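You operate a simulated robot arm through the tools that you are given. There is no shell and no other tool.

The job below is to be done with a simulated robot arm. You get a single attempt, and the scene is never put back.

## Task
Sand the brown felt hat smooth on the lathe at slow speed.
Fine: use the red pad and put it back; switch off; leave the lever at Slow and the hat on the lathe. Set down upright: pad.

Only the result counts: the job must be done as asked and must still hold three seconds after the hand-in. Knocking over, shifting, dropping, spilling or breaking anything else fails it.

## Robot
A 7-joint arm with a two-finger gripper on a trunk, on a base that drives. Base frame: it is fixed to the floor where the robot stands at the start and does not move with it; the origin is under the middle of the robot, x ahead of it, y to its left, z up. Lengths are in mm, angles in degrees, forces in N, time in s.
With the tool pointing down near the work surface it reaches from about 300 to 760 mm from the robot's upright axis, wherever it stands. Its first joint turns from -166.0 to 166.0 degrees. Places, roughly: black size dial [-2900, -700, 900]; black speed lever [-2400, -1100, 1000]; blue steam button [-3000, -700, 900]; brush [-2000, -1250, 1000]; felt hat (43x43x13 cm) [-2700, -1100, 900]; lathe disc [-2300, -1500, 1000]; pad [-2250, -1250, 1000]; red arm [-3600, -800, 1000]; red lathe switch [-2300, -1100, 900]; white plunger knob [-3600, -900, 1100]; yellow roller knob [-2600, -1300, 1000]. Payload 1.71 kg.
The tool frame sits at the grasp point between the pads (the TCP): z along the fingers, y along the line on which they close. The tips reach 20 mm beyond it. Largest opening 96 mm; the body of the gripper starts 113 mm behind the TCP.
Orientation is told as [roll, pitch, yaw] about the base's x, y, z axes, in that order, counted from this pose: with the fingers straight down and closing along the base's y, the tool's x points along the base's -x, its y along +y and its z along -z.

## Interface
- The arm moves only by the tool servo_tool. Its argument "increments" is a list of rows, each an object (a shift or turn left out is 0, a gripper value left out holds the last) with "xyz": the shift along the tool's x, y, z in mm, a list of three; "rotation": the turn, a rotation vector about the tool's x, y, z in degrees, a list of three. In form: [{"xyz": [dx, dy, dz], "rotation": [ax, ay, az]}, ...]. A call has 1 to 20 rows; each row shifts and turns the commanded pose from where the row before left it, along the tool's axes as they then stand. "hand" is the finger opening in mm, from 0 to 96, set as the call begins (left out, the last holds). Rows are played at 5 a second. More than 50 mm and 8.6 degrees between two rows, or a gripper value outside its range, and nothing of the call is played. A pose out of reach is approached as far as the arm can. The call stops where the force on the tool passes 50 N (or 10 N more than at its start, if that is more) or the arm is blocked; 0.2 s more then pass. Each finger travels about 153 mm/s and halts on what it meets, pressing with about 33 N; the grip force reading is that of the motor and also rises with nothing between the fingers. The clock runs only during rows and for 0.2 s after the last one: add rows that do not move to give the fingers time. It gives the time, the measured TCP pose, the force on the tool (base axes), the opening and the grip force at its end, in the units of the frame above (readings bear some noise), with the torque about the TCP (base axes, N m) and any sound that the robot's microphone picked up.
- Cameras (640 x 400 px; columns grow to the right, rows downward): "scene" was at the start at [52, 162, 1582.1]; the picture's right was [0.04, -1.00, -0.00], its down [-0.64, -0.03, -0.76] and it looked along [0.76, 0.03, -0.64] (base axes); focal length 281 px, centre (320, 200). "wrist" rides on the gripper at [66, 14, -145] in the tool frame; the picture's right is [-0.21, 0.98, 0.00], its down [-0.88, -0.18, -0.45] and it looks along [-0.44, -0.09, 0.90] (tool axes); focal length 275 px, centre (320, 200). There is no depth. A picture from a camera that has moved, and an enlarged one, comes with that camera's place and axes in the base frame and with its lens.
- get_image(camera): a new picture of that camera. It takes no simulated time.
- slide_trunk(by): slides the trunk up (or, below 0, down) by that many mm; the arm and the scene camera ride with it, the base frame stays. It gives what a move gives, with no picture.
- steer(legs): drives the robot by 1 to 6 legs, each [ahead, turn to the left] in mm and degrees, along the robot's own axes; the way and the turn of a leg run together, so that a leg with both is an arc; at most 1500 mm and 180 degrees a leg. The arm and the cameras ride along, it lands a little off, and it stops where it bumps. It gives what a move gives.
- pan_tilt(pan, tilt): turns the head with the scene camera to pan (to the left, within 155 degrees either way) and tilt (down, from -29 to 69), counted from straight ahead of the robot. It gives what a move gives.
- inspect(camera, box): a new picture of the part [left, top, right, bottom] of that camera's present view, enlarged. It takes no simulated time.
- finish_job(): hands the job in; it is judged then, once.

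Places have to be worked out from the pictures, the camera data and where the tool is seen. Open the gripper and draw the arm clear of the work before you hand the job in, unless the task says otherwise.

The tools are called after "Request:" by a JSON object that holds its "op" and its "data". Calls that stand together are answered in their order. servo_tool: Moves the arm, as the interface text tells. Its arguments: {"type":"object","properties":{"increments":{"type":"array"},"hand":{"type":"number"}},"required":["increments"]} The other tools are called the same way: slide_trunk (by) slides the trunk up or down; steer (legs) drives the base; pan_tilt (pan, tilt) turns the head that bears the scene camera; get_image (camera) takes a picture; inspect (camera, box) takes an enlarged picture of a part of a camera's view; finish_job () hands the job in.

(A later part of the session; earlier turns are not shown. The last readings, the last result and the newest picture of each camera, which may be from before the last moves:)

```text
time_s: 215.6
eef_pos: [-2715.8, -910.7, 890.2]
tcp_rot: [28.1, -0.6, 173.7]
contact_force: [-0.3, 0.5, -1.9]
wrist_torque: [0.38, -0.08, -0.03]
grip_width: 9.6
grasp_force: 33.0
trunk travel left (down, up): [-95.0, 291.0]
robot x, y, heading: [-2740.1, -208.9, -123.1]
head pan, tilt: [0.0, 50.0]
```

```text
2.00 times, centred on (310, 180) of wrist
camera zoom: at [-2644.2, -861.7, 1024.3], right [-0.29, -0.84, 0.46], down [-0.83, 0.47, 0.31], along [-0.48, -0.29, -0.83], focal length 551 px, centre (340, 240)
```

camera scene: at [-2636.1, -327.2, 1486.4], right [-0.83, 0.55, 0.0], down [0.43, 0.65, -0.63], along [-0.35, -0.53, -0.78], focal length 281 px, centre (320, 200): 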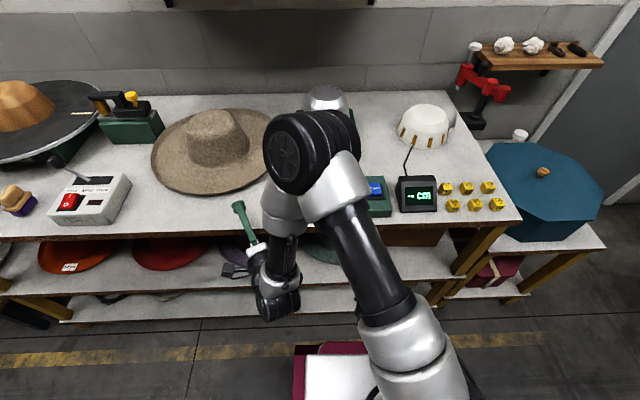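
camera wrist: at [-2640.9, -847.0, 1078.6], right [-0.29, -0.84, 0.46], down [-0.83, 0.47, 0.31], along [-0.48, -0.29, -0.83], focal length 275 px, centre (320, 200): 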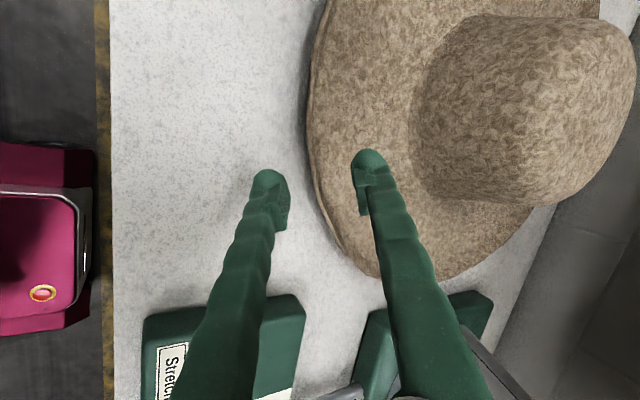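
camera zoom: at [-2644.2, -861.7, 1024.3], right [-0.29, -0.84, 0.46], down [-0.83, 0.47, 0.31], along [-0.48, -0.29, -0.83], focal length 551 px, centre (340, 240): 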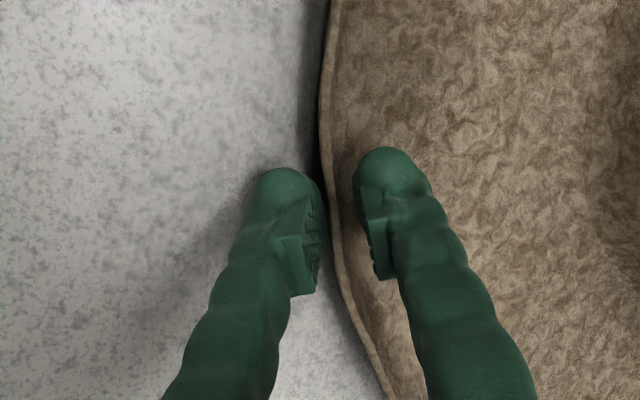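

The width crept from 11.3 to 9.6 mm; I wait a moment to see whether it settles.

Request:
{"op": "servo_tool", "data": {"increments": [{"xyz": [0, 0, 0]}, {"xyz": [0, 0, 0]}, {"xyz": [0, 0, 0]}, {"xyz": [0, 0, 0]}, {"xyz": [0, 0, 0]}]}}

Request:
{"op": "get_image", "data": {"camera": "wrist"}}

Request:
{"op": "inspect", "data": {"camera": "scene", "box": [90, 80, 330, 230]}}

```text
time_s: 216.8
eef_pos: [-2717.0, -911.4, 889.4]
tcp_rot: [28.1, -0.7, 173.7]
contact_force: [-0.6, 0.9, -1.8]
wrist_torque: [0.34, -0.1, 0.02]
grip_width: 9.3
grasp_force: 32.9
trunk travel left (down, up): [-95.0, 291.0]
robot x, y, heading: [-2740.2, -209.7, -123.3]
head pan, tilt: [0.0, 50.0]
```

```text
taken
camera wrist: at [-2644.2, -861.7, 1024.4], right [-0.29, -0.84, 0.46], down [-0.83, 0.47, 0.31], along [-0.48, -0.29, -0.83], focal length 275 px, centre (320, 200)
```

wrist: 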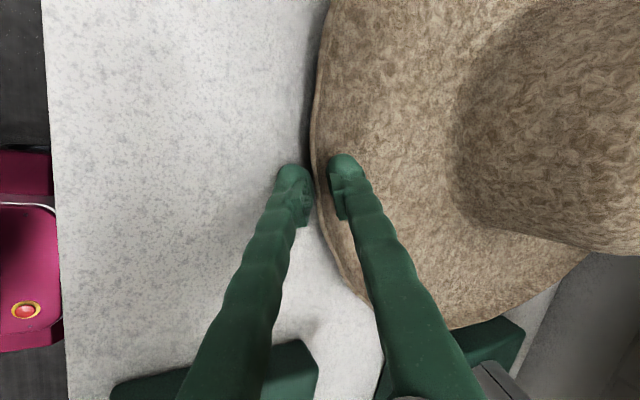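

```text
2.67 times, centred on (210, 155) of scene
camera zoom: at [-2636.3, -327.2, 1486.4], right [-0.83, 0.55, 0.0], down [0.43, 0.65, -0.63], along [-0.35, -0.52, -0.78], focal length 748 px, centre (613, 320)
```

zoom: 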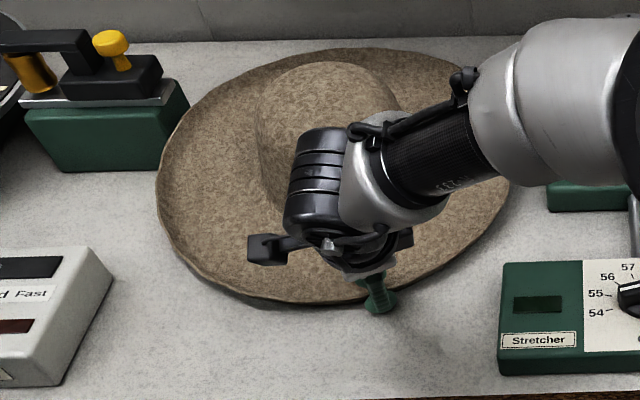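

The grip settled at 9.3 mm with 33 N. I lift slowly by 30 mm and check whether the hat follows.

Request:
{"op": "servo_tool", "data": {"increments": [{"xyz": [0, 2.3, -4.4]}, {"xyz": [0, 2.3, -4.4]}, {"xyz": [0, 2.3, -4.4]}, {"xyz": [0, 2.3, -4.4]}, {"xyz": [0, 0, 0]}]}}

Request:
{"op": "inspect", "data": {"camera": "scene", "box": [90, 80, 330, 230]}}

Request:
{"op": "inspect", "data": {"camera": "wrist", "box": [220, 80, 400, 280]}}

```text
time_s: 218.0
eef_pos: [-2715.0, -909.9, 910.4]
tcp_rot: [28.1, -0.6, 173.8]
contact_force: [-0.3, -0.3, -1.6]
wrist_torque: [0.4, -0.1, -0.02]
grip_width: 8.9
grasp_force: 33.2
trunk travel left (down, up): [-95.0, 291.0]
robot x, y, heading: [-2739.3, -209.2, -123.4]
head pan, tilt: [0.0, 50.0]
```

```text
2.67 times, centred on (210, 155) of scene
camera zoom: at [-2636.2, -327.2, 1486.4], right [-0.83, 0.55, 0.0], down [0.43, 0.65, -0.63], along [-0.35, -0.52, -0.78], focal length 748 px, centre (613, 320)
```

zoom: 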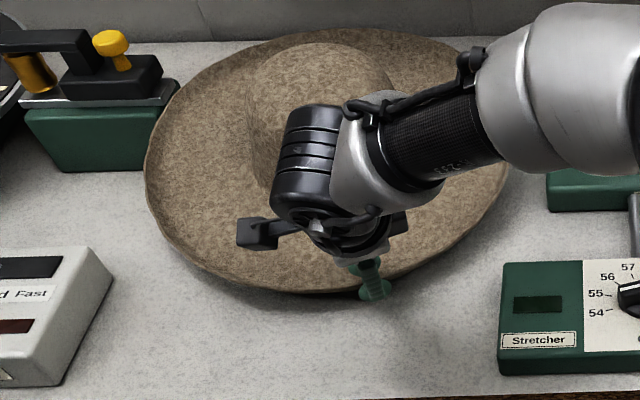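

```text
2.00 times, centred on (310, 180) of wrist
camera zoom: at [-2642.5, -861.2, 1044.2], right [-0.29, -0.84, 0.46], down [-0.83, 0.47, 0.31], along [-0.48, -0.29, -0.83], focal length 551 px, centre (340, 240)
```

zoom: 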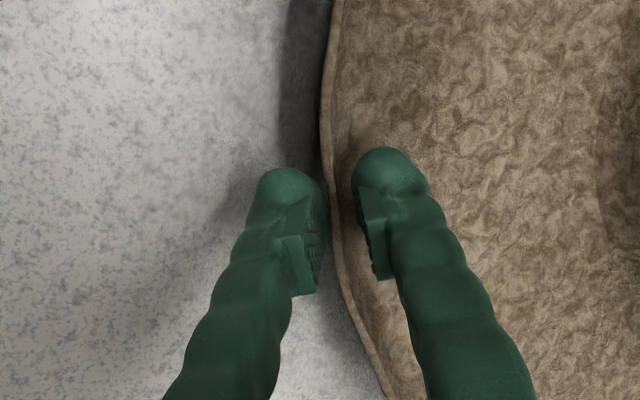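

The whole hat follows, staying level (about 1.7 N load, 0.4 N·m torque). I raise it well clear with the trunk.

Request:
{"op": "slide_trunk", "data": {"by": 120}}

Request:
{"op": "get_image", "data": {"camera": "scene"}}

Request:
{"op": "slide_trunk", "data": {"by": 120}}

Request:
{"op": "get_image", "data": {"camera": "wrist"}}

Request:
{"op": "get_image", "data": {"camera": "scene"}}

```text
time_s: 219.5
eef_pos: [-2715.6, -911.5, 1029.6]
tcp_rot: [28.0, -0.6, 173.7]
contact_force: [-0.2, -0.3, -2.5]
wrist_torque: [0.34, -0.09, -0.01]
grip_width: 8.4
grasp_force: 32.7
trunk travel left (down, up): [-215.0, 171.0]
robot x, y, heading: [-2739.9, -207.0, -123.5]
head pan, tilt: [0.0, 50.0]
```

```text
taken
camera scene: at [-2637.3, -329.1, 1606.5], right [-0.83, 0.55, 0.0], down [0.43, 0.65, -0.63], along [-0.35, -0.52, -0.78], focal length 281 px, centre (320, 200)
```

scene: 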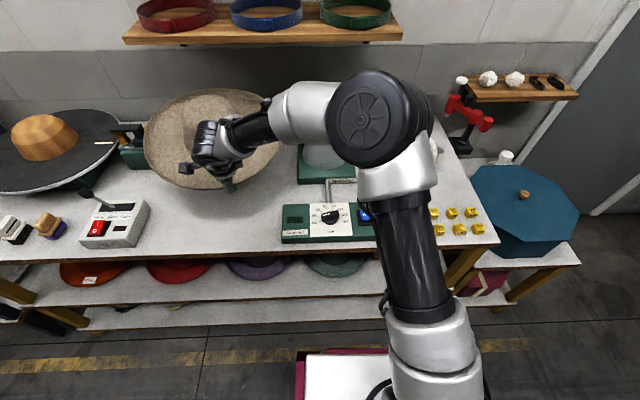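

```text
time_s: 221.0
eef_pos: [-2714.6, -910.7, 1150.7]
tcp_rot: [28.0, -0.6, 173.7]
contact_force: [-0.4, 0.8, -3.0]
wrist_torque: [0.35, -0.11, 0.01]
grip_width: 7.8
grasp_force: 33.0
trunk travel left (down, up): [-335.0, 51.0]
robot x, y, heading: [-2740.0, -212.2, -123.9]
head pan, tilt: [0.0, 50.0]
```

```text
taken
camera wrist: at [-2642.7, -861.6, 1284.5], right [-0.29, -0.84, 0.46], down [-0.83, 0.46, 0.32], along [-0.48, -0.29, -0.83], focal length 275 px, centre (320, 200)
```

wrist: 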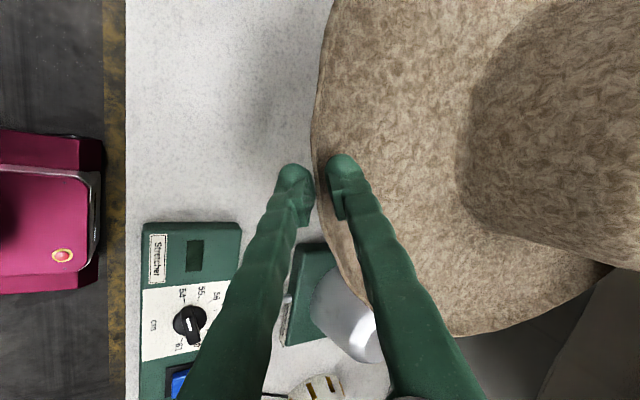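

```text
taken
camera scene: at [-2638.4, -330.8, 1727.0], right [-0.83, 0.55, 0.0], down [0.43, 0.65, -0.63], along [-0.35, -0.52, -0.78], focal length 281 px, centre (320, 200)
```

scene: 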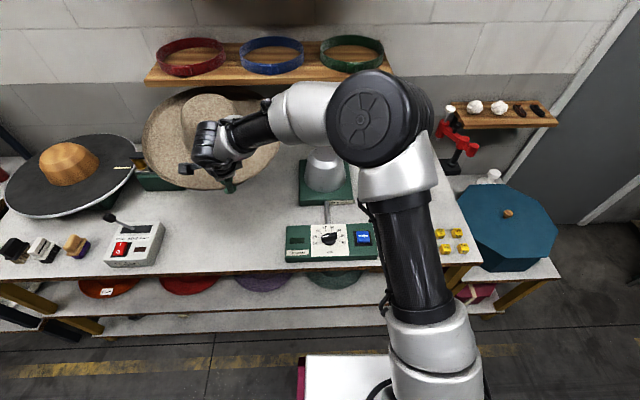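

The hat is held, but the grip width creeps down slowly (about 0.4 mm/s), too slow a loss to notice but enough to make the long drive risky. I'll instead set the hat back in its free spot turned so its high lip faces front-left, from where one stance can serve both hat and lathe with the arm alone.

Request:
{"op": "servo_tool", "data": {"increments": [{"rotation": [0, -3.96, 7.44]}, {"rotation": [0, -3.96, 7.44]}, {"rotation": [0, -3.96, 7.44]}, {"rotation": [0, -3.96, 7.44]}, {"xyz": [21.6, -15.7, -8.4]}, {"xyz": [21.6, -15.7, -8.4]}, {"xyz": [21.6, -15.7, -8.4]}, {"xyz": [21.6, -15.7, -8.4]}, {"xyz": [0, 0, 0]}]}}

Request:
{"op": "get_image", "data": {"camera": "scene"}}

Request:
{"op": "get_image", "data": {"camera": "wrist"}}

```text
time_s: 223.0
eef_pos: [-2601.9, -914.7, 1149.7]
tcp_rot: [28.4, -0.5, 140.0]
contact_force: [-0.4, -0.1, -2.2]
wrist_torque: [0.23, -0.24, 0.02]
grip_width: 6.8
grasp_force: 32.6
trunk travel left (down, up): [-335.0, 51.0]
robot x, y, heading: [-2741.5, -211.1, -123.7]
head pan, tilt: [0.0, 50.0]
```

```text
taken
camera scene: at [-2638.9, -330.5, 1726.7], right [-0.83, 0.55, 0.0], down [0.43, 0.65, -0.63], along [-0.35, -0.52, -0.78], focal length 281 px, centre (320, 200)
```

scene: 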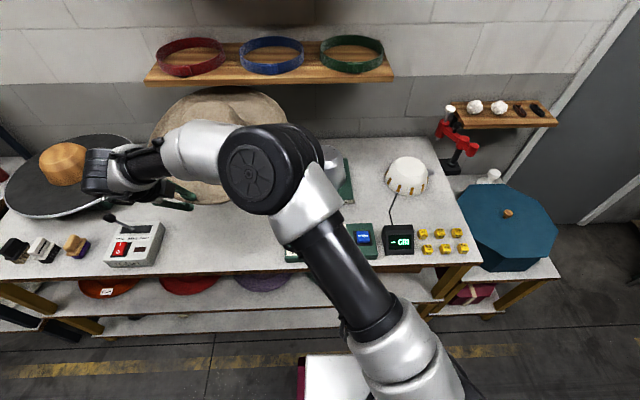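

```text
taken
camera wrist: at [-2514.5, -912.4, 1283.2], right [-0.71, -0.53, 0.47], down [-0.43, 0.85, 0.31], along [-0.56, 0.02, -0.83], focal length 275 px, centre (320, 200)
```

wrist: 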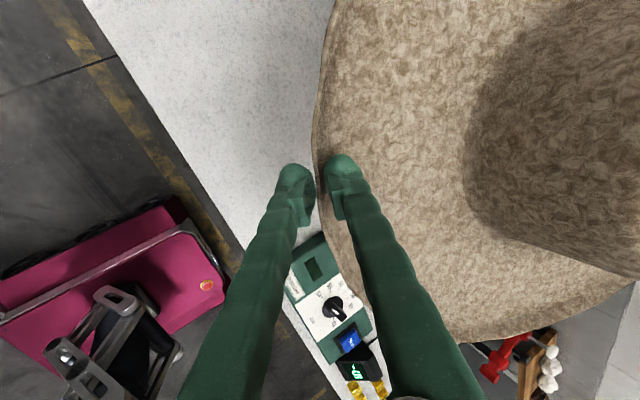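

The hat is over its free spot with the lip toward front-left. I lower with the trunk.

Request:
{"op": "slide_trunk", "data": {"by": -240}}

Request:
{"op": "servo_tool", "data": {"increments": [{"xyz": [0, -1.9, 3.5]}, {"xyz": [0, -1.9, 3.5]}, {"xyz": [0, 0, 0]}]}}

Request:
{"op": "get_image", "data": {"camera": "wrist"}}

Request:
{"op": "get_image", "data": {"camera": "scene"}}

```text
time_s: 225.5
eef_pos: [-2601.1, -914.0, 908.7]
tcp_rot: [28.4, -0.5, 139.9]
contact_force: [-0.3, 0.5, -1.7]
wrist_torque: [0.21, -0.26, 0.01]
grip_width: 6.0
grasp_force: 32.9
trunk travel left (down, up): [-95.0, 291.0]
robot x, y, heading: [-2740.7, -206.8, -123.5]
head pan, tilt: [0.0, 50.0]
```

```text
time_s: 226.3
eef_pos: [-2602.3, -913.3, 900.7]
tcp_rot: [28.4, -0.5, 140.0]
contact_force: [0.2, -0.6, -2.3]
wrist_torque: [0.19, -0.26, -0.02]
grip_width: 6.2
grasp_force: 33.2
trunk travel left (down, up): [-95.0, 291.0]
robot x, y, heading: [-2742.7, -209.1, -123.4]
head pan, tilt: [0.0, 50.0]
```

```text
taken
camera wrist: at [-2514.5, -912.3, 1035.2], right [-0.71, -0.53, 0.47], down [-0.43, 0.85, 0.31], along [-0.56, 0.02, -0.83], focal length 275 px, centre (320, 200)
```

wrist: 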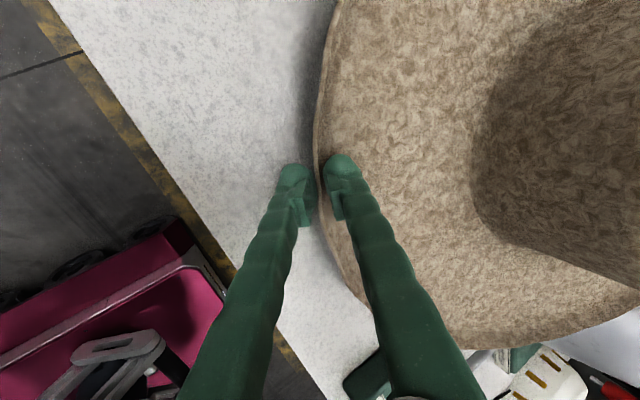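

```text
taken
camera scene: at [-2636.2, -327.2, 1486.4], right [-0.83, 0.55, 0.0], down [0.43, 0.65, -0.63], along [-0.35, -0.53, -0.78], focal length 281 px, centre (320, 200)
```

scene: 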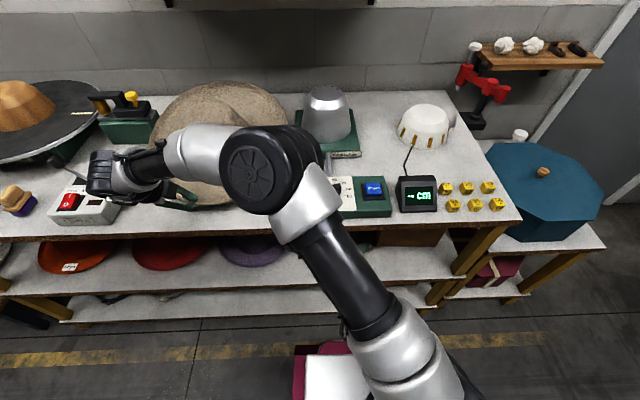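

Grip width now reads 6.0–6.2 mm, perhaps stabilised. I wait 2 s close above the bench to see whether it still creeps.

Request:
{"op": "servo_tool", "data": {"increments": [{"xyz": [0, 0, 0]}, {"xyz": [0, 0, 0]}, {"xyz": [0, 0, 0]}, {"xyz": [0, 0, 0]}, {"xyz": [0, 0, 0]}, {"xyz": [0, 0, 0]}, {"xyz": [0, 0, 0]}, {"xyz": [0, 0, 0]}, {"xyz": [0, 0, 0]}, {"xyz": [0, 0, 0]}]}}

Request:
{"op": "inspect", "data": {"camera": "wrist", "box": [260, 120, 380, 240]}}

```text
time_s: 228.5
eef_pos: [-2602.1, -914.6, 900.8]
tcp_rot: [28.4, -0.5, 140.0]
contact_force: [-0.5, -0.5, -1.5]
wrist_torque: [0.24, -0.24, 0.02]
grip_width: 5.9
grasp_force: 33.0
trunk travel left (down, up): [-95.0, 291.0]
robot x, y, heading: [-2736.8, -210.4, -123.6]
head pan, tilt: [0.0, 50.0]
```

```text
3.33 times, centred on (320, 180) of wrist
camera zoom: at [-2514.5, -912.3, 1035.4], right [-0.71, -0.53, 0.47], down [-0.43, 0.85, 0.31], along [-0.56, 0.02, -0.83], focal length 918 px, centre (320, 267)
```

zoom: 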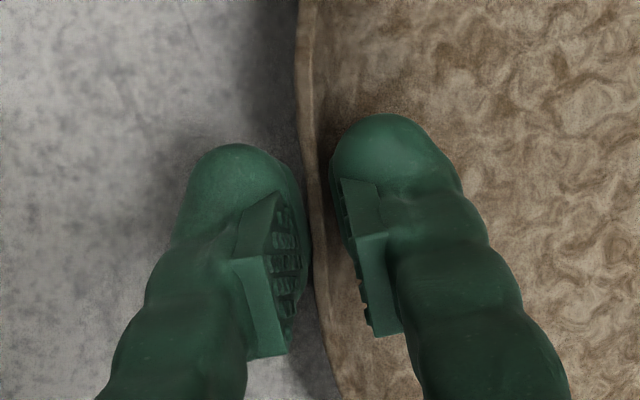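

The grip is now stable at 5.9–6.2 mm with the sheet clamped flush, so driving is safe. I raise the hat again and bring the arm in front of the robot, compactly.

Request:
{"op": "slide_trunk", "data": {"by": 255}}

Request:
{"op": "servo_tool", "data": {"increments": [{"xyz": [-25, -8, -4]}, {"xyz": [-25, -8, -4]}, {"xyz": [-25, -8, -4]}, {"xyz": [-25, -8, -4]}, {"xyz": [-25, -8, -4]}, {"xyz": [-25, -8, -4]}, {"xyz": [-25, -8, -4]}, {"xyz": [-25, -8, -4]}, {"xyz": [0, 0, 0]}]}}

Request:
{"op": "get_image", "data": {"camera": "scene"}}

```text
time_s: 231.1
eef_pos: [-2602.3, -914.4, 1157.1]
tcp_rot: [28.5, -0.5, 139.9]
contact_force: [0.4, -0.3, -2.0]
wrist_torque: [0.31, -0.3, -0.02]
grip_width: 6.2
grasp_force: 32.6
trunk travel left (down, up): [-350.0, 36.0]
robot x, y, heading: [-2741.4, -205.9, -123.6]
head pan, tilt: [0.0, 50.0]
```

```text
time_s: 233.1
eef_pos: [-2710.8, -729.4, 1155.4]
tcp_rot: [28.4, -0.5, 140.0]
contact_force: [0.2, 0.7, -2.0]
wrist_torque: [0.26, -0.25, 0.02]
grip_width: 5.7
grasp_force: 32.3
trunk travel left (down, up): [-350.0, 36.0]
robot x, y, heading: [-2741.1, -209.5, -123.5]
head pan, tilt: [0.0, 50.0]
```

```text
taken
camera scene: at [-2638.5, -331.6, 1741.8], right [-0.83, 0.55, 0.0], down [0.43, 0.65, -0.63], along [-0.35, -0.52, -0.78], focal length 281 px, centre (320, 200)
```

scene: 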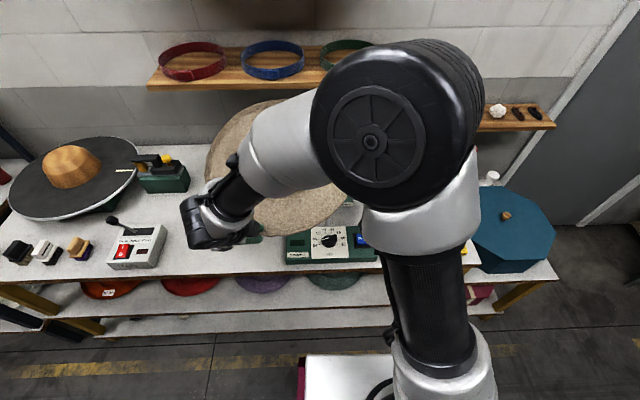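

Hat holding steady at 5.7–6 mm. I continue bringing it in front of the robot, then start driving: back off, turn left, along the bench.

Request:
{"op": "servo_tool", "data": {"increments": [{"xyz": [-25, 3, 1.5]}, {"xyz": [-25, 3, 1.5]}, {"xyz": [-25, 3, 1.5]}, {"xyz": [-25, 3, 1.5]}, {"xyz": [-25, 3, 1.5]}, {"xyz": [-25, 3, 1.5]}, {"xyz": [-25, 3, 1.5]}, {"xyz": [-25, 3, 1.5]}, {"xyz": [-25, 3, 1.5]}, {"xyz": [-25, 3, 1.5]}, {"xyz": [0, 0, 0]}]}}

Request:
{"op": "steer", "data": {"legs": [[-150, 0]]}}

Request:
{"op": "get_image", "data": {"camera": "scene"}}

```text
time_s: 235.5
eef_pos: [-2922.7, -596.3, 1161.3]
tcp_rot: [28.4, -0.6, 140.0]
contact_force: [-0.3, 0.5, -2.1]
wrist_torque: [0.26, -0.27, -0.03]
grip_width: 6.0
grasp_force: 33.3
trunk travel left (down, up): [-350.0, 36.0]
robot x, y, heading: [-2740.4, -208.4, -123.5]
head pan, tilt: [0.0, 50.0]
```

```text
time_s: 237.0
eef_pos: [-2840.3, -470.6, 1156.3]
tcp_rot: [28.1, -0.6, 139.9]
contact_force: [0.0, 0.0, -2.2]
wrist_torque: [0.22, -0.25, 0.02]
grip_width: 6.0
grasp_force: 32.9
trunk travel left (down, up): [-350.0, 36.0]
robot x, y, heading: [-2657.1, -81.9, -123.7]
head pan, tilt: [0.0, 50.0]
```

```text
taken
camera scene: at [-2530.6, -167.8, 1742.5], right [-0.83, 0.56, 0.0], down [0.42, 0.63, -0.65], along [-0.36, -0.54, -0.76], focal length 281 px, centre (320, 200)
```

scene: 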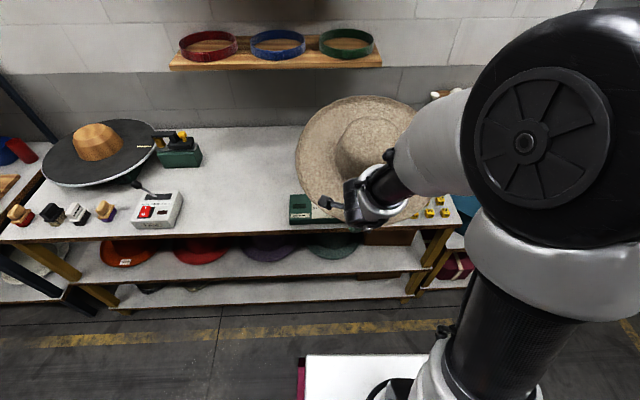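

Everything steady. I turn left to face along the bench and drive toward the lathe side.

Request:
{"op": "steer", "data": {"legs": [[0, 91.7]]}}

Request:
{"op": "steer", "data": {"legs": [[1060, 0]]}}

Request:
{"op": "get_image", "data": {"camera": "scene"}}

```text
time_s: 242.0
eef_pos: [-2252.6, -263.0, 1155.2]
tcp_rot: [27.6, -0.5, -129.3]
contact_force: [0.6, -0.1, -2.0]
wrist_torque: [0.23, 0.21, 0.0]
grip_width: 6.1
grasp_force: 33.6
trunk travel left (down, up): [-350.0, 36.0]
robot x, y, heading: [-2659.4, -84.0, -32.6]
head pan, tilt: [0.0, 50.0]
```

```text
time_s: 247.7
eef_pos: [-1394.0, -811.4, 1161.3]
tcp_rot: [28.5, -0.3, -129.1]
contact_force: [-0.2, 0.2, -1.8]
wrist_torque: [0.25, 0.24, -0.02]
grip_width: 6.1
grasp_force: 33.1
trunk travel left (down, up): [-350.0, 36.0]
robot x, y, heading: [-1786.6, -635.1, -32.5]
head pan, tilt: [0.0, 50.0]
```

```text
taken
camera scene: at [-1663.6, -533.9, 1741.9], right [-0.54, -0.84, 0.0], down [-0.66, 0.42, -0.63], along [0.53, -0.34, -0.78], focal length 281 px, centre (320, 200)
```

scene: 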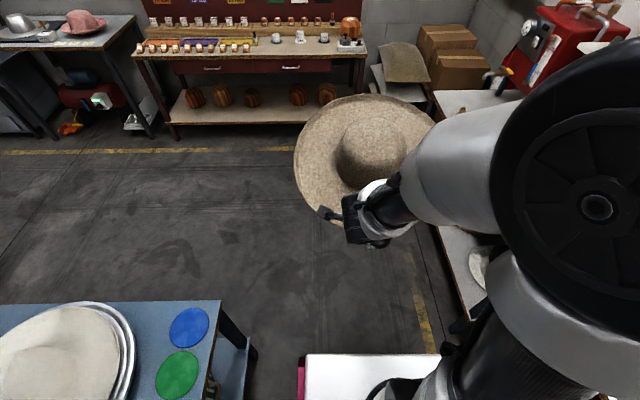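

Position is right in front of the lathe. I turn right to face the bench.

Request:
{"op": "steer", "data": {"legs": [[0, -89.5]]}}

Request:
{"op": "get_image", "data": {"camera": "scene"}}

Request:
{"op": "get_image", "data": {"camera": "wrist"}}

```text
time_s: 252.6
eef_pos: [-1941.3, -1020.3, 1169.5]
tcp_rot: [29.4, -0.3, 141.6]
contact_force: [-0.5, 0.0, -2.0]
wrist_torque: [0.24, -0.26, 0.0]
grip_width: 5.9
grasp_force: 32.9
trunk travel left (down, up): [-350.0, 36.0]
robot x, y, heading: [-1781.0, -644.4, -121.8]
head pan, tilt: [0.0, 50.0]
```

```text
taken
camera scene: at [-1675.3, -762.0, 1741.9], right [-0.85, 0.53, 0.0], down [0.41, 0.66, -0.63], along [-0.33, -0.54, -0.78], focal length 281 px, centre (320, 200)
```

scene: 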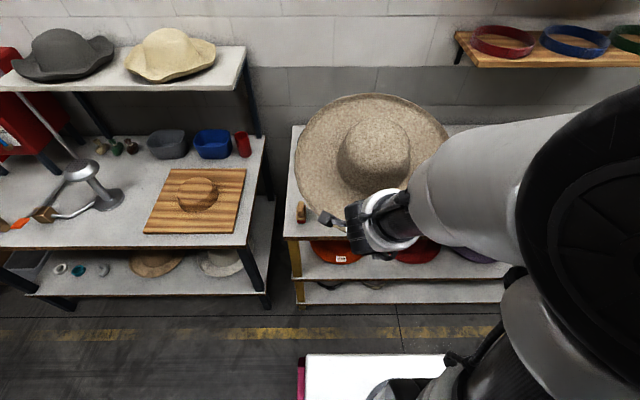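

```text
taken
camera wrist: at [-1852.8, -1013.2, 1302.5], right [-0.69, -0.54, 0.48], down [-0.45, 0.84, 0.3], along [-0.57, -0.01, -0.82], focal length 275 px, centre (320, 200)
```

wrist: 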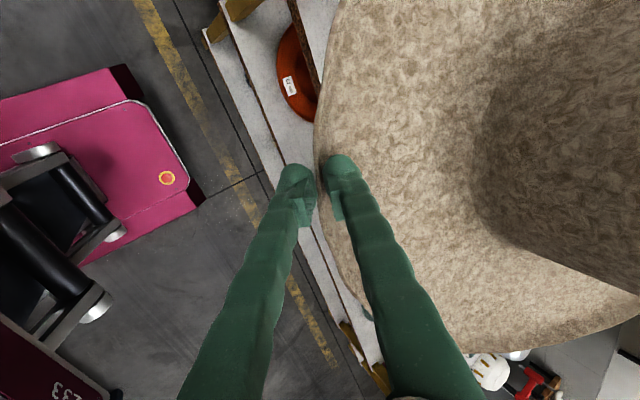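

Hat centre now computes to about (-2088,-1180); the lathe centre is (-2265,-1482), nearly straight ahead. I drive 200 mm forward.

Request:
{"op": "steer", "data": {"legs": [[200, 0]]}}

Request:
{"op": "get_image", "data": {"camera": "scene"}}

Request:
{"op": "get_image", "data": {"camera": "wrist"}}

```text
time_s: 253.4
eef_pos: [-1926.5, -1027.7, 1225.3]
tcp_rot: [36.0, 2.1, 141.7]
contact_force: [0.2, 0.9, -1.8]
wrist_torque: [0.2, -0.22, -0.01]
grip_width: 5.6
grasp_force: 33.6
trunk travel left (down, up): [-350.0, 36.0]
robot x, y, heading: [-1782.4, -647.9, -121.8]
head pan, tilt: [0.0, 50.0]
stopped in leg 1: the robot was blocked; the commanded pose is now the measured one
```

```text
taken
camera scene: at [-1677.3, -766.4, 1741.9], right [-0.85, 0.53, 0.0], down [0.41, 0.66, -0.63], along [-0.33, -0.54, -0.78], focal length 281 px, centre (320, 200)
```

scene: 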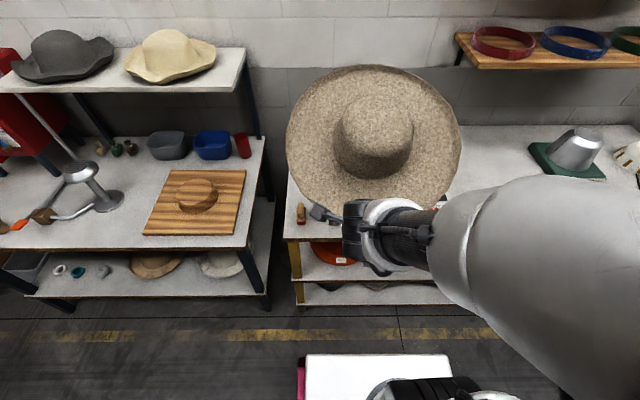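

```text
taken
camera wrist: at [-1832.8, -1006.8, 1353.8], right [-0.67, -0.48, 0.57], down [-0.44, 0.87, 0.22], along [-0.6, -0.11, -0.79], focal length 275 px, centre (320, 200)
```

wrist: 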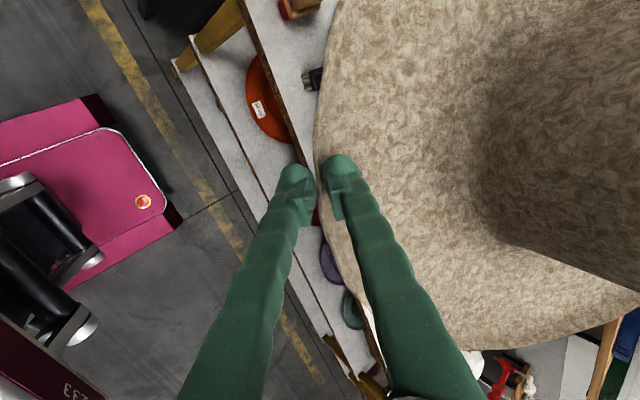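

The drive was blocked at once and the arm got bumped up (tool 7° off level), though the hat is still held. I look around the base and arm to see what is in the way.

Request:
{"op": "pan_tilt", "data": {"pan": 0, "tilt": 69}}

Request:
{"op": "get_image", "data": {"camera": "scene"}}

Request:
{"op": "pan_tilt", "data": {"pan": -70, "tilt": 55}}

Request:
{"op": "get_image", "data": {"camera": "scene"}}

Request:
{"op": "pan_tilt", "data": {"pan": 0, "tilt": 45}}

```text
time_s: 254.2
eef_pos: [-1928.3, -1029.7, 1223.0]
tcp_rot: [35.9, 2.1, 141.7]
contact_force: [0.1, 0.1, -2.4]
wrist_torque: [0.25, -0.25, 0.01]
grip_width: 5.9
grasp_force: 32.9
trunk travel left (down, up): [-350.0, 36.0]
robot x, y, heading: [-1785.6, -647.0, -121.9]
head pan, tilt: [0.0, 68.8]
```

```text
taken
camera scene: at [-1667.6, -750.0, 1720.3], right [-0.85, 0.53, 0.0], down [0.49, 0.8, -0.35], along [-0.18, -0.3, -0.94], focal length 281 px, centre (320, 200)
```

scene: 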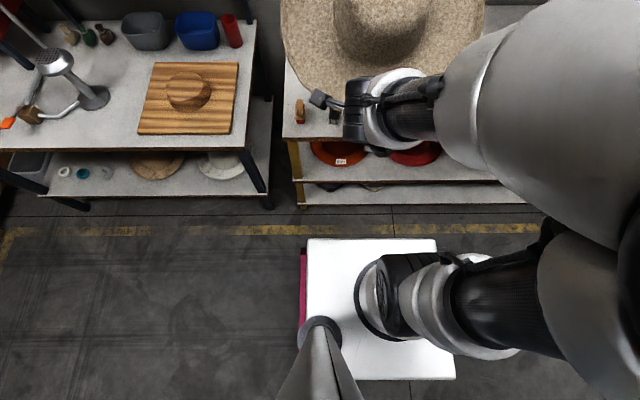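

```text
time_s: 255.6
eef_pos: [-1927.9, -1029.9, 1224.3]
tcp_rot: [35.8, 2.2, 141.7]
contact_force: [-0.1, -0.2, -1.1]
wrist_torque: [0.23, -0.27, -0.03]
grip_width: 6.0
grasp_force: 33.3
trunk travel left (down, up): [-350.0, 36.0]
robot x, y, heading: [-1787.1, -644.8, -121.8]
head pan, tilt: [-70.0, 55.0]
```

```text
taken
camera scene: at [-1709.1, -688.1, 1736.2], right [0.2, 0.98, 0.02], down [0.81, -0.16, -0.57], along [-0.55, 0.13, -0.82], focal length 281 px, centre (320, 200)
```

scene: 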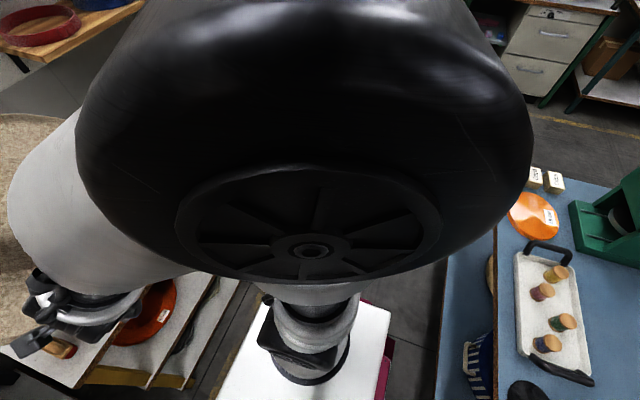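

```text
time_s: 257.0
eef_pos: [-1928.1, -1029.3, 1224.0]
tcp_rot: [35.7, 2.1, 141.7]
contact_force: [0.3, 1.2, -2.1]
wrist_torque: [0.19, -0.25, 0.02]
grip_width: 5.9
grasp_force: 32.6
trunk travel left (down, up): [-350.0, 36.0]
robot x, y, heading: [-1785.2, -647.0, -121.8]
head pan, tilt: [0.0, 45.0]
```

Nothing is ahead of the base; the arm was folded very tight, which likely caused the stop. I stretch the arm forward a little and level the hat again, then retry gently.

Request:
{"op": "servo_tool", "data": {"increments": [{"xyz": [0, 10, 12]}, {"xyz": [0, 10, 12]}, {"xyz": [0, 3, 18], "rotation": [2.6, 0, 0]}, {"xyz": [0, 3, 18], "rotation": [2.6, 0, 0]}, {"xyz": [0, 3, 18], "rotation": [2.6, 0, 0]}, {"xyz": [0, 0, 0]}]}}

Request:
{"op": "get_image", "data": {"camera": "scene"}}

```text
time_s: 258.4
eef_pos: [-1968.0, -1065.5, 1162.1]
tcp_rot: [25.7, 1.0, 141.5]
contact_force: [1.2, 0.2, -1.9]
wrist_torque: [0.2, -0.24, 0.0]
grip_width: 5.8
grasp_force: 33.2
out of reach, approached as far as the arm can: row 1
trunk travel left (down, up): [-350.0, 36.0]
robot x, y, heading: [-1785.6, -651.2, -121.7]
head pan, tilt: [0.0, 45.0]
```

```text
taken
camera scene: at [-1680.6, -771.2, 1748.8], right [-0.85, 0.53, 0.0], down [0.38, 0.61, -0.7], along [-0.37, -0.59, -0.72], focal length 281 px, centre (320, 200)
```

scene: 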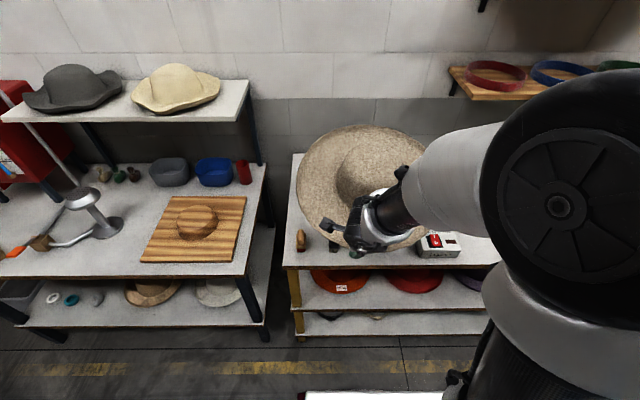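

The arm is back in its normal posture with the hat level. I extend it a bit more and drive forward again.

Request:
{"op": "servo_tool", "data": {"increments": [{"xyz": [0, 13, 7], "rotation": [-2.3, 0, 0]}, {"xyz": [0, 13, 7]}, {"xyz": [0, 13, 7]}, {"xyz": [0, 13, 7]}, {"xyz": [0, 0, 0]}]}}

Request:
{"op": "steer", "data": {"legs": [[180, 0]]}}

Request:
{"op": "get_image", "data": {"camera": "scene"}}

Request:
{"op": "get_image", "data": {"camera": "wrist"}}

```text
time_s: 259.6
eef_pos: [-2005.1, -1111.6, 1160.6]
tcp_rot: [28.0, 0.9, 141.5]
contact_force: [-1.1, 0.6, -1.4]
wrist_torque: [0.25, -0.25, -0.02]
grip_width: 6.1
grasp_force: 32.5
trunk travel left (down, up): [-350.0, 36.0]
robot x, y, heading: [-1788.3, -647.2, -121.2]
head pan, tilt: [0.0, 45.0]
```

```text
time_s: 261.2
eef_pos: [-2098.0, -1257.0, 1163.4]
tcp_rot: [28.4, 0.9, 141.1]
contact_force: [-0.3, 0.5, -1.7]
wrist_torque: [0.24, -0.26, -0.02]
grip_width: 6.1
grasp_force: 32.8
trunk travel left (down, up): [-350.0, 36.0]
robot x, y, heading: [-1882.3, -806.5, -122.3]
head pan, tilt: [0.0, 45.0]
```

```text
taken
camera scene: at [-1754.9, -889.5, 1749.5], right [-0.85, 0.53, 0.0], down [0.37, 0.59, -0.71], along [-0.38, -0.6, -0.7], focal length 281 px, centre (320, 200)
```

scene: 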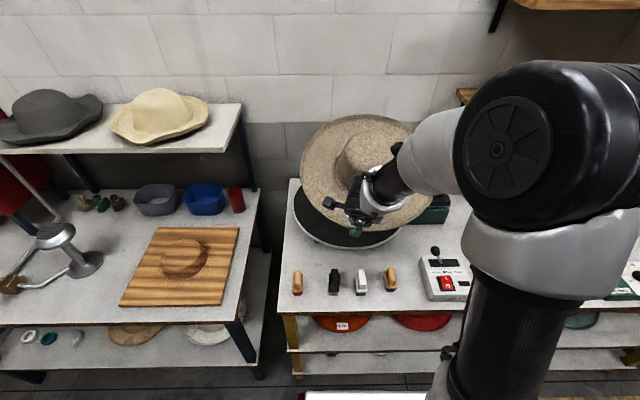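

```text
taken
camera wrist: at [-2013.7, -1250.6, 1298.9], right [-0.71, -0.54, 0.46], down [-0.45, 0.84, 0.29], along [-0.55, -0.01, -0.84], focal length 275 px, centre (320, 200)
```

wrist: 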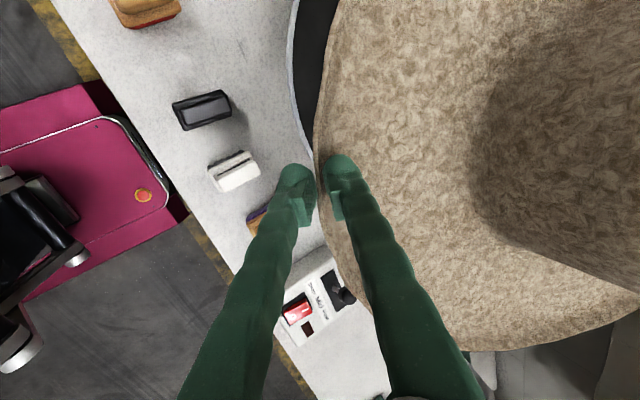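

The hat is actually tilted about 20° with its far side up (it looks too round for this viewing angle). I rotate the tool about its x-axis to level it and check.

Request:
{"op": "servo_tool", "data": {"increments": [{"rotation": [5, 0, 0]}, {"rotation": [5, 0, 0]}, {"rotation": [5, 0, 0]}, {"xyz": [0, 0, 0]}]}}

Request:
{"op": "get_image", "data": {"camera": "scene"}}

Request:
{"op": "inspect", "data": {"camera": "scene", "box": [270, 90, 470, 270]}}

```text
time_s: 262.2
eef_pos: [-2105.3, -1267.8, 1156.6]
tcp_rot: [12.8, 0.9, 141.2]
contact_force: [0.5, -0.5, -1.7]
wrist_torque: [0.22, -0.27, 0.03]
grip_width: 6.1
grasp_force: 33.2
trunk travel left (down, up): [-350.0, 36.0]
robot x, y, heading: [-1879.0, -803.7, -122.2]
head pan, tilt: [0.0, 45.0]
```

```text
taken
camera scene: at [-1775.9, -924.2, 1748.9], right [-0.85, 0.53, 0.0], down [0.38, 0.61, -0.7], along [-0.37, -0.59, -0.72], focal length 281 px, centre (320, 200)
```

scene: 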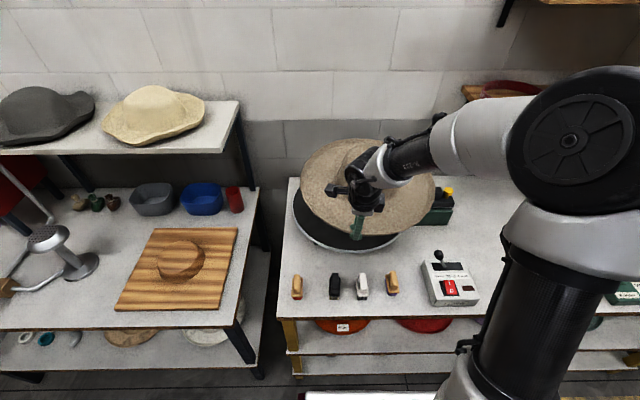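

```text
2.22 times, centred on (370, 180) of scene
camera zoom: at [-1775.9, -924.2, 1748.9], right [-0.85, 0.53, 0.0], down [0.38, 0.61, -0.7], along [-0.37, -0.59, -0.72], focal length 624 px, centre (209, 244)
```

zoom: 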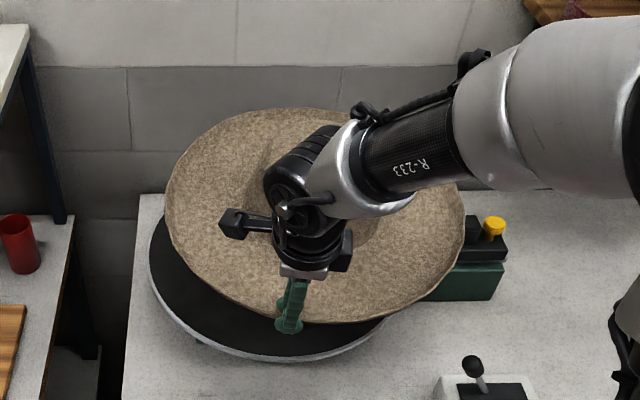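

Fore-aft it is level now, but the right side hangs about 9° low. I roll the tool to correct that and look again.

Request:
{"op": "servo_tool", "data": {"increments": [{"rotation": [0, -4.4, -1]}, {"rotation": [0, -4.4, -1]}, {"xyz": [0, 0, 0]}, {"xyz": [0, 0, 0]}]}}

Request:
{"op": "inspect", "data": {"camera": "scene", "box": [270, 90, 470, 270]}}

Request:
{"op": "get_image", "data": {"camera": "wrist"}}

```text
time_s: 263.2
eef_pos: [-2105.8, -1268.2, 1156.3]
tcp_rot: [12.8, -8.2, 141.1]
contact_force: [0.1, -1.3, -1.4]
wrist_torque: [0.31, -0.27, -0.01]
grip_width: 6.1
grasp_force: 33.0
trunk travel left (down, up): [-350.0, 36.0]
robot x, y, heading: [-1880.5, -809.3, -122.3]
head pan, tilt: [0.0, 45.0]
```

```text
2.22 times, centred on (370, 180) of scene
camera zoom: at [-1780.0, -929.6, 1748.7], right [-0.85, 0.53, 0.0], down [0.38, 0.61, -0.69], along [-0.37, -0.59, -0.72], focal length 624 px, centre (209, 244)
```

zoom: 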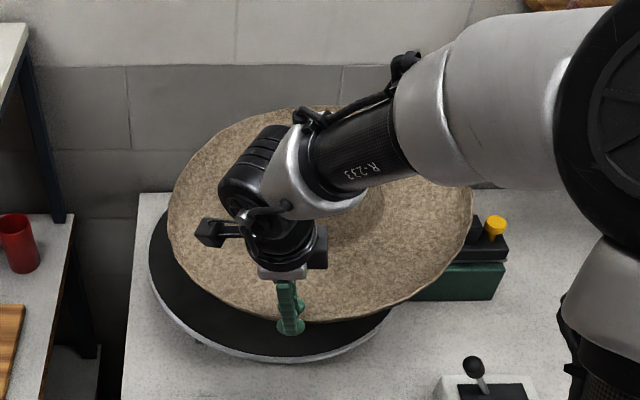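

```text
taken
camera wrist: at [-2028.1, -1306.0, 1290.7], right [-0.73, -0.63, 0.24], down [-0.46, 0.73, 0.51], along [-0.5, 0.27, -0.82], focal length 275 px, centre (320, 200)
```

wrist: 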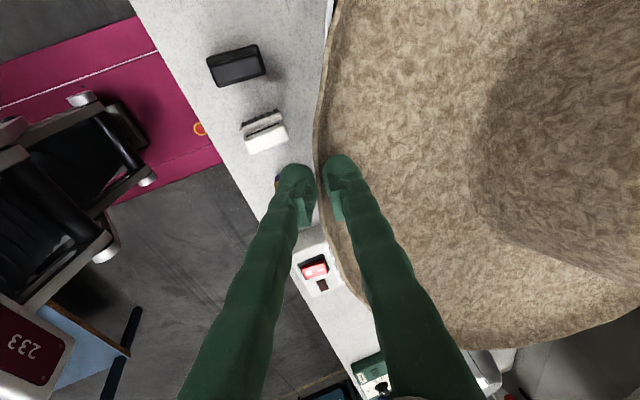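

Left-right is now level. In this same picture the hat centre is near (-2277,-1414) and the disc centre near (-2273,-1494), so I shift the hat about 75 mm in base -y.

Request:
{"op": "servo_tool", "data": {"increments": [{"xyz": [12.1, 14.1, 1.3]}, {"xyz": [12.1, 14.1, 1.3]}, {"xyz": [12.1, 14.1, 1.3]}, {"xyz": [12.1, 14.1, 1.3]}, {"xyz": [0, 0, 0]}, {"xyz": [0, 0, 0]}]}}

Request:
{"op": "get_image", "data": {"camera": "scene"}}

Request:
{"op": "inspect", "data": {"camera": "scene", "box": [270, 90, 470, 270]}}

Request:
{"op": "get_image", "data": {"camera": "wrist"}}

```text
time_s: 264.6
eef_pos: [-2104.2, -1342.7, 1158.7]
tcp_rot: [12.8, -8.2, 141.1]
contact_force: [-0.6, 0.0, -2.3]
wrist_torque: [0.27, -0.24, -0.04]
grip_width: 6.1
grasp_force: 33.1
trunk travel left (down, up): [-350.0, 36.0]
robot x, y, heading: [-1882.8, -803.4, -122.1]
head pan, tilt: [0.0, 45.0]
```

```text
taken
camera scene: at [-1779.4, -928.9, 1748.7], right [-0.85, 0.53, 0.0], down [0.38, 0.61, -0.69], along [-0.37, -0.59, -0.72], focal length 281 px, centre (320, 200)
```

scene: 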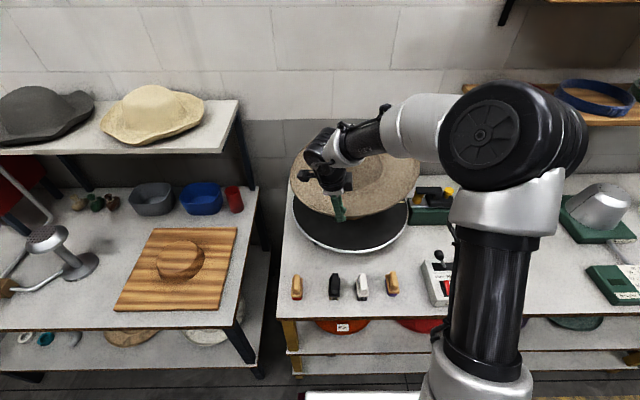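

```text
2.22 times, centred on (370, 180) of scene
camera zoom: at [-1779.4, -928.9, 1748.7], right [-0.85, 0.53, 0.0], down [0.38, 0.61, -0.69], along [-0.37, -0.59, -0.72], focal length 624 px, centre (209, 244)
```

zoom: 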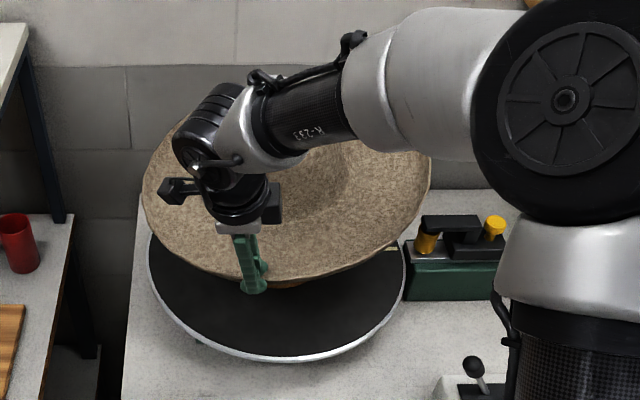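

```text
taken
camera wrist: at [-2025.5, -1380.1, 1292.8], right [-0.73, -0.63, 0.24], down [-0.46, 0.73, 0.51], along [-0.5, 0.27, -0.82], focal length 275 px, centre (320, 200)
```

wrist: 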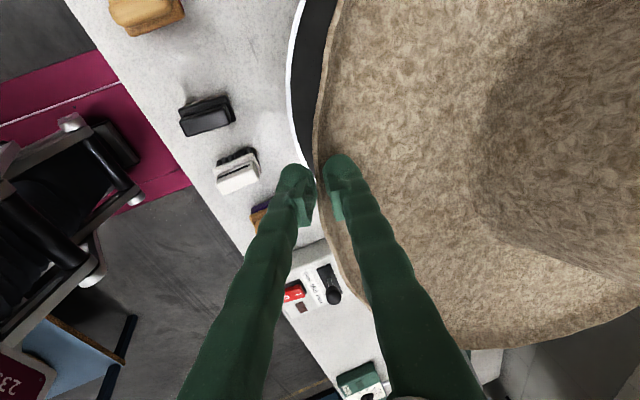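

The hat is now within a few millimetres laterally and about 12 mm short in depth of the disc centre. I correct that and lower 90 mm with the trunk, straight down.

Request:
{"op": "servo_tool", "data": {"increments": [{"xyz": [0, 6, 1.3]}, {"xyz": [-1, 6, 1.4]}, {"xyz": [0, 0, 0]}]}}

Request:
{"op": "slide_trunk", "data": {"by": -85}}

Request:
{"op": "get_image", "data": {"camera": "scene"}}

Request:
{"op": "inspect", "data": {"camera": "scene", "box": [270, 70, 470, 250]}}

```text
time_s: 265.4
eef_pos: [-2111.5, -1349.9, 1159.8]
tcp_rot: [12.8, -8.2, 141.2]
contact_force: [-0.1, 0.4, -1.6]
wrist_torque: [0.22, -0.27, 0.03]
grip_width: 6.1
grasp_force: 32.6
trunk travel left (down, up): [-350.0, 36.0]
robot x, y, heading: [-1883.2, -805.3, -122.2]
head pan, tilt: [0.0, 45.0]
```

```text
time_s: 266.6
eef_pos: [-2111.5, -1350.3, 1073.2]
tcp_rot: [12.9, -8.1, 141.0]
contact_force: [-0.3, 1.3, -1.0]
wrist_torque: [0.24, -0.28, 0.0]
grip_width: 6.1
grasp_force: 32.9
trunk travel left (down, up): [-265.0, 121.0]
robot x, y, heading: [-1882.1, -804.3, -121.9]
head pan, tilt: [0.0, 45.0]
```

```text
taken
camera scene: at [-1778.4, -927.0, 1662.5], right [-0.85, 0.53, 0.0], down [0.38, 0.61, -0.7], along [-0.37, -0.59, -0.72], focal length 281 px, centre (320, 200)
```

scene: 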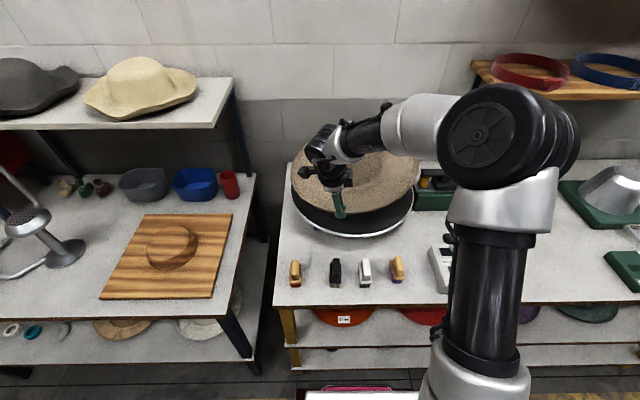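

```text
2.22 times, centred on (370, 160) of scene
camera zoom: at [-1778.4, -927.0, 1662.5], right [-0.85, 0.53, 0.0], down [0.38, 0.61, -0.7], along [-0.37, -0.59, -0.72], focal length 624 px, centre (209, 289)
```

zoom: 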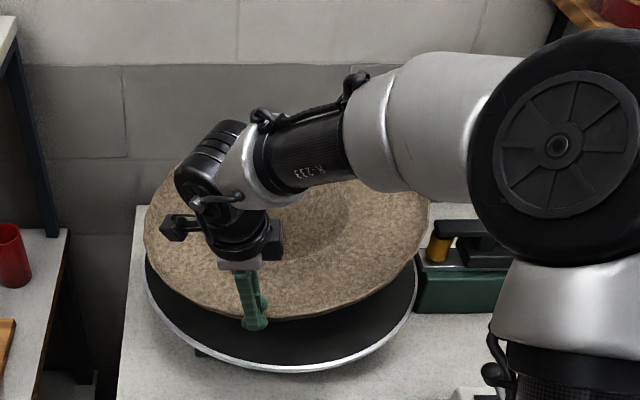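

Aligned laterally and in depth to within a few millimetres. I lower a further 40 mm and check force.

Request:
{"op": "slide_trunk", "data": {"by": -40}}

Request:
{"op": "inspect", "data": {"camera": "scene", "box": [270, 70, 470, 250]}}

Request:
{"op": "get_image", "data": {"camera": "wrist"}}

```text
time_s: 267.4
eef_pos: [-2111.1, -1349.5, 1034.2]
tcp_rot: [12.9, -8.2, 141.1]
contact_force: [-1.1, 0.0, -1.0]
wrist_torque: [0.24, -0.28, 0.02]
grip_width: 5.9
grasp_force: 33.1
trunk travel left (down, up): [-225.0, 161.0]
robot x, y, heading: [-1882.3, -802.6, -122.3]
head pan, tilt: [0.0, 45.0]
```

```text
2.22 times, centred on (370, 160) of scene
camera zoom: at [-1778.1, -926.5, 1622.9], right [-0.85, 0.53, 0.0], down [0.38, 0.61, -0.7], along [-0.37, -0.59, -0.72], focal length 624 px, centre (209, 289)
```

zoom: 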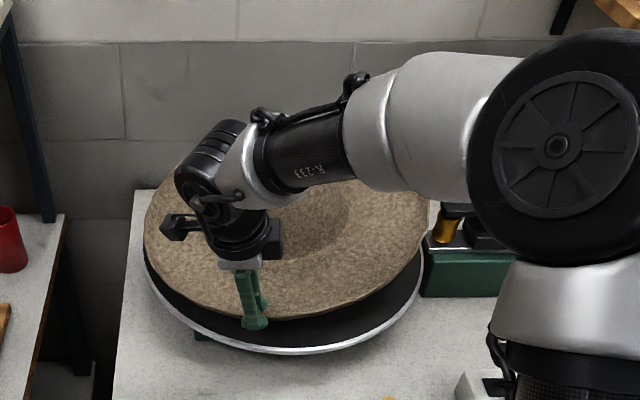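

```text
taken
camera wrist: at [-2032.7, -1388.2, 1167.8], right [-0.73, -0.63, 0.25], down [-0.46, 0.73, 0.51], along [-0.5, 0.26, -0.82], focal length 275 px, centre (320, 200)
```

wrist: 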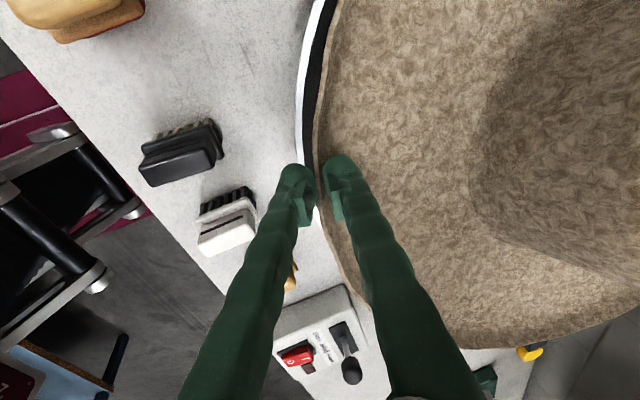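

No contact force yet. I lower 20 mm, then 12 mm more.

Request:
{"op": "slide_trunk", "data": {"by": -20}}

Request:
{"op": "slide_trunk", "data": {"by": -10}}

Request:
{"op": "inspect", "data": {"camera": "scene", "box": [270, 70, 470, 250]}}

Request:
{"op": "inspect", "data": {"camera": "wrist", "box": [240, 60, 400, 240]}}

```text
time_s: 268.1
eef_pos: [-2110.4, -1350.2, 1013.7]
tcp_rot: [12.9, -8.2, 141.1]
contact_force: [0.3, -0.8, -1.5]
wrist_torque: [0.26, -0.24, 0.0]
grip_width: 6.1
grasp_force: 32.9
trunk travel left (down, up): [-205.0, 181.0]
robot x, y, heading: [-1880.4, -805.7, -121.9]
head pan, tilt: [0.0, 45.0]
```

```text
time_s: 268.7
eef_pos: [-2110.8, -1350.9, 1003.9]
tcp_rot: [12.8, -8.3, 141.0]
contact_force: [0.1, 0.0, -1.3]
wrist_torque: [0.03, -0.31, -0.03]
grip_width: 5.9
grasp_force: 33.2
trunk travel left (down, up): [-195.0, 191.0]
robot x, y, heading: [-1879.7, -806.1, -121.9]
head pan, tilt: [0.0, 45.0]
```

```text
2.22 times, centred on (370, 160) of scene
camera zoom: at [-1777.8, -926.2, 1593.4], right [-0.85, 0.53, 0.0], down [0.38, 0.61, -0.7], along [-0.37, -0.59, -0.72], focal length 624 px, centre (209, 289)
```

zoom: 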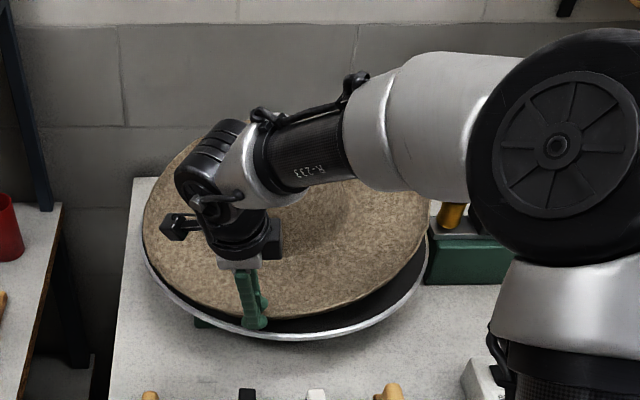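

```text
2.22 times, centred on (320, 150) of wrist
camera zoom: at [-2032.6, -1388.3, 1138.2], right [-0.73, -0.63, 0.25], down [-0.46, 0.73, 0.51], along [-0.5, 0.26, -0.82], focal length 612 px, centre (320, 311)
```

zoom: 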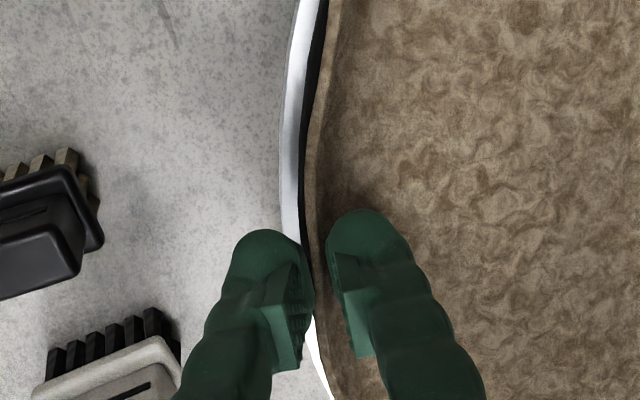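

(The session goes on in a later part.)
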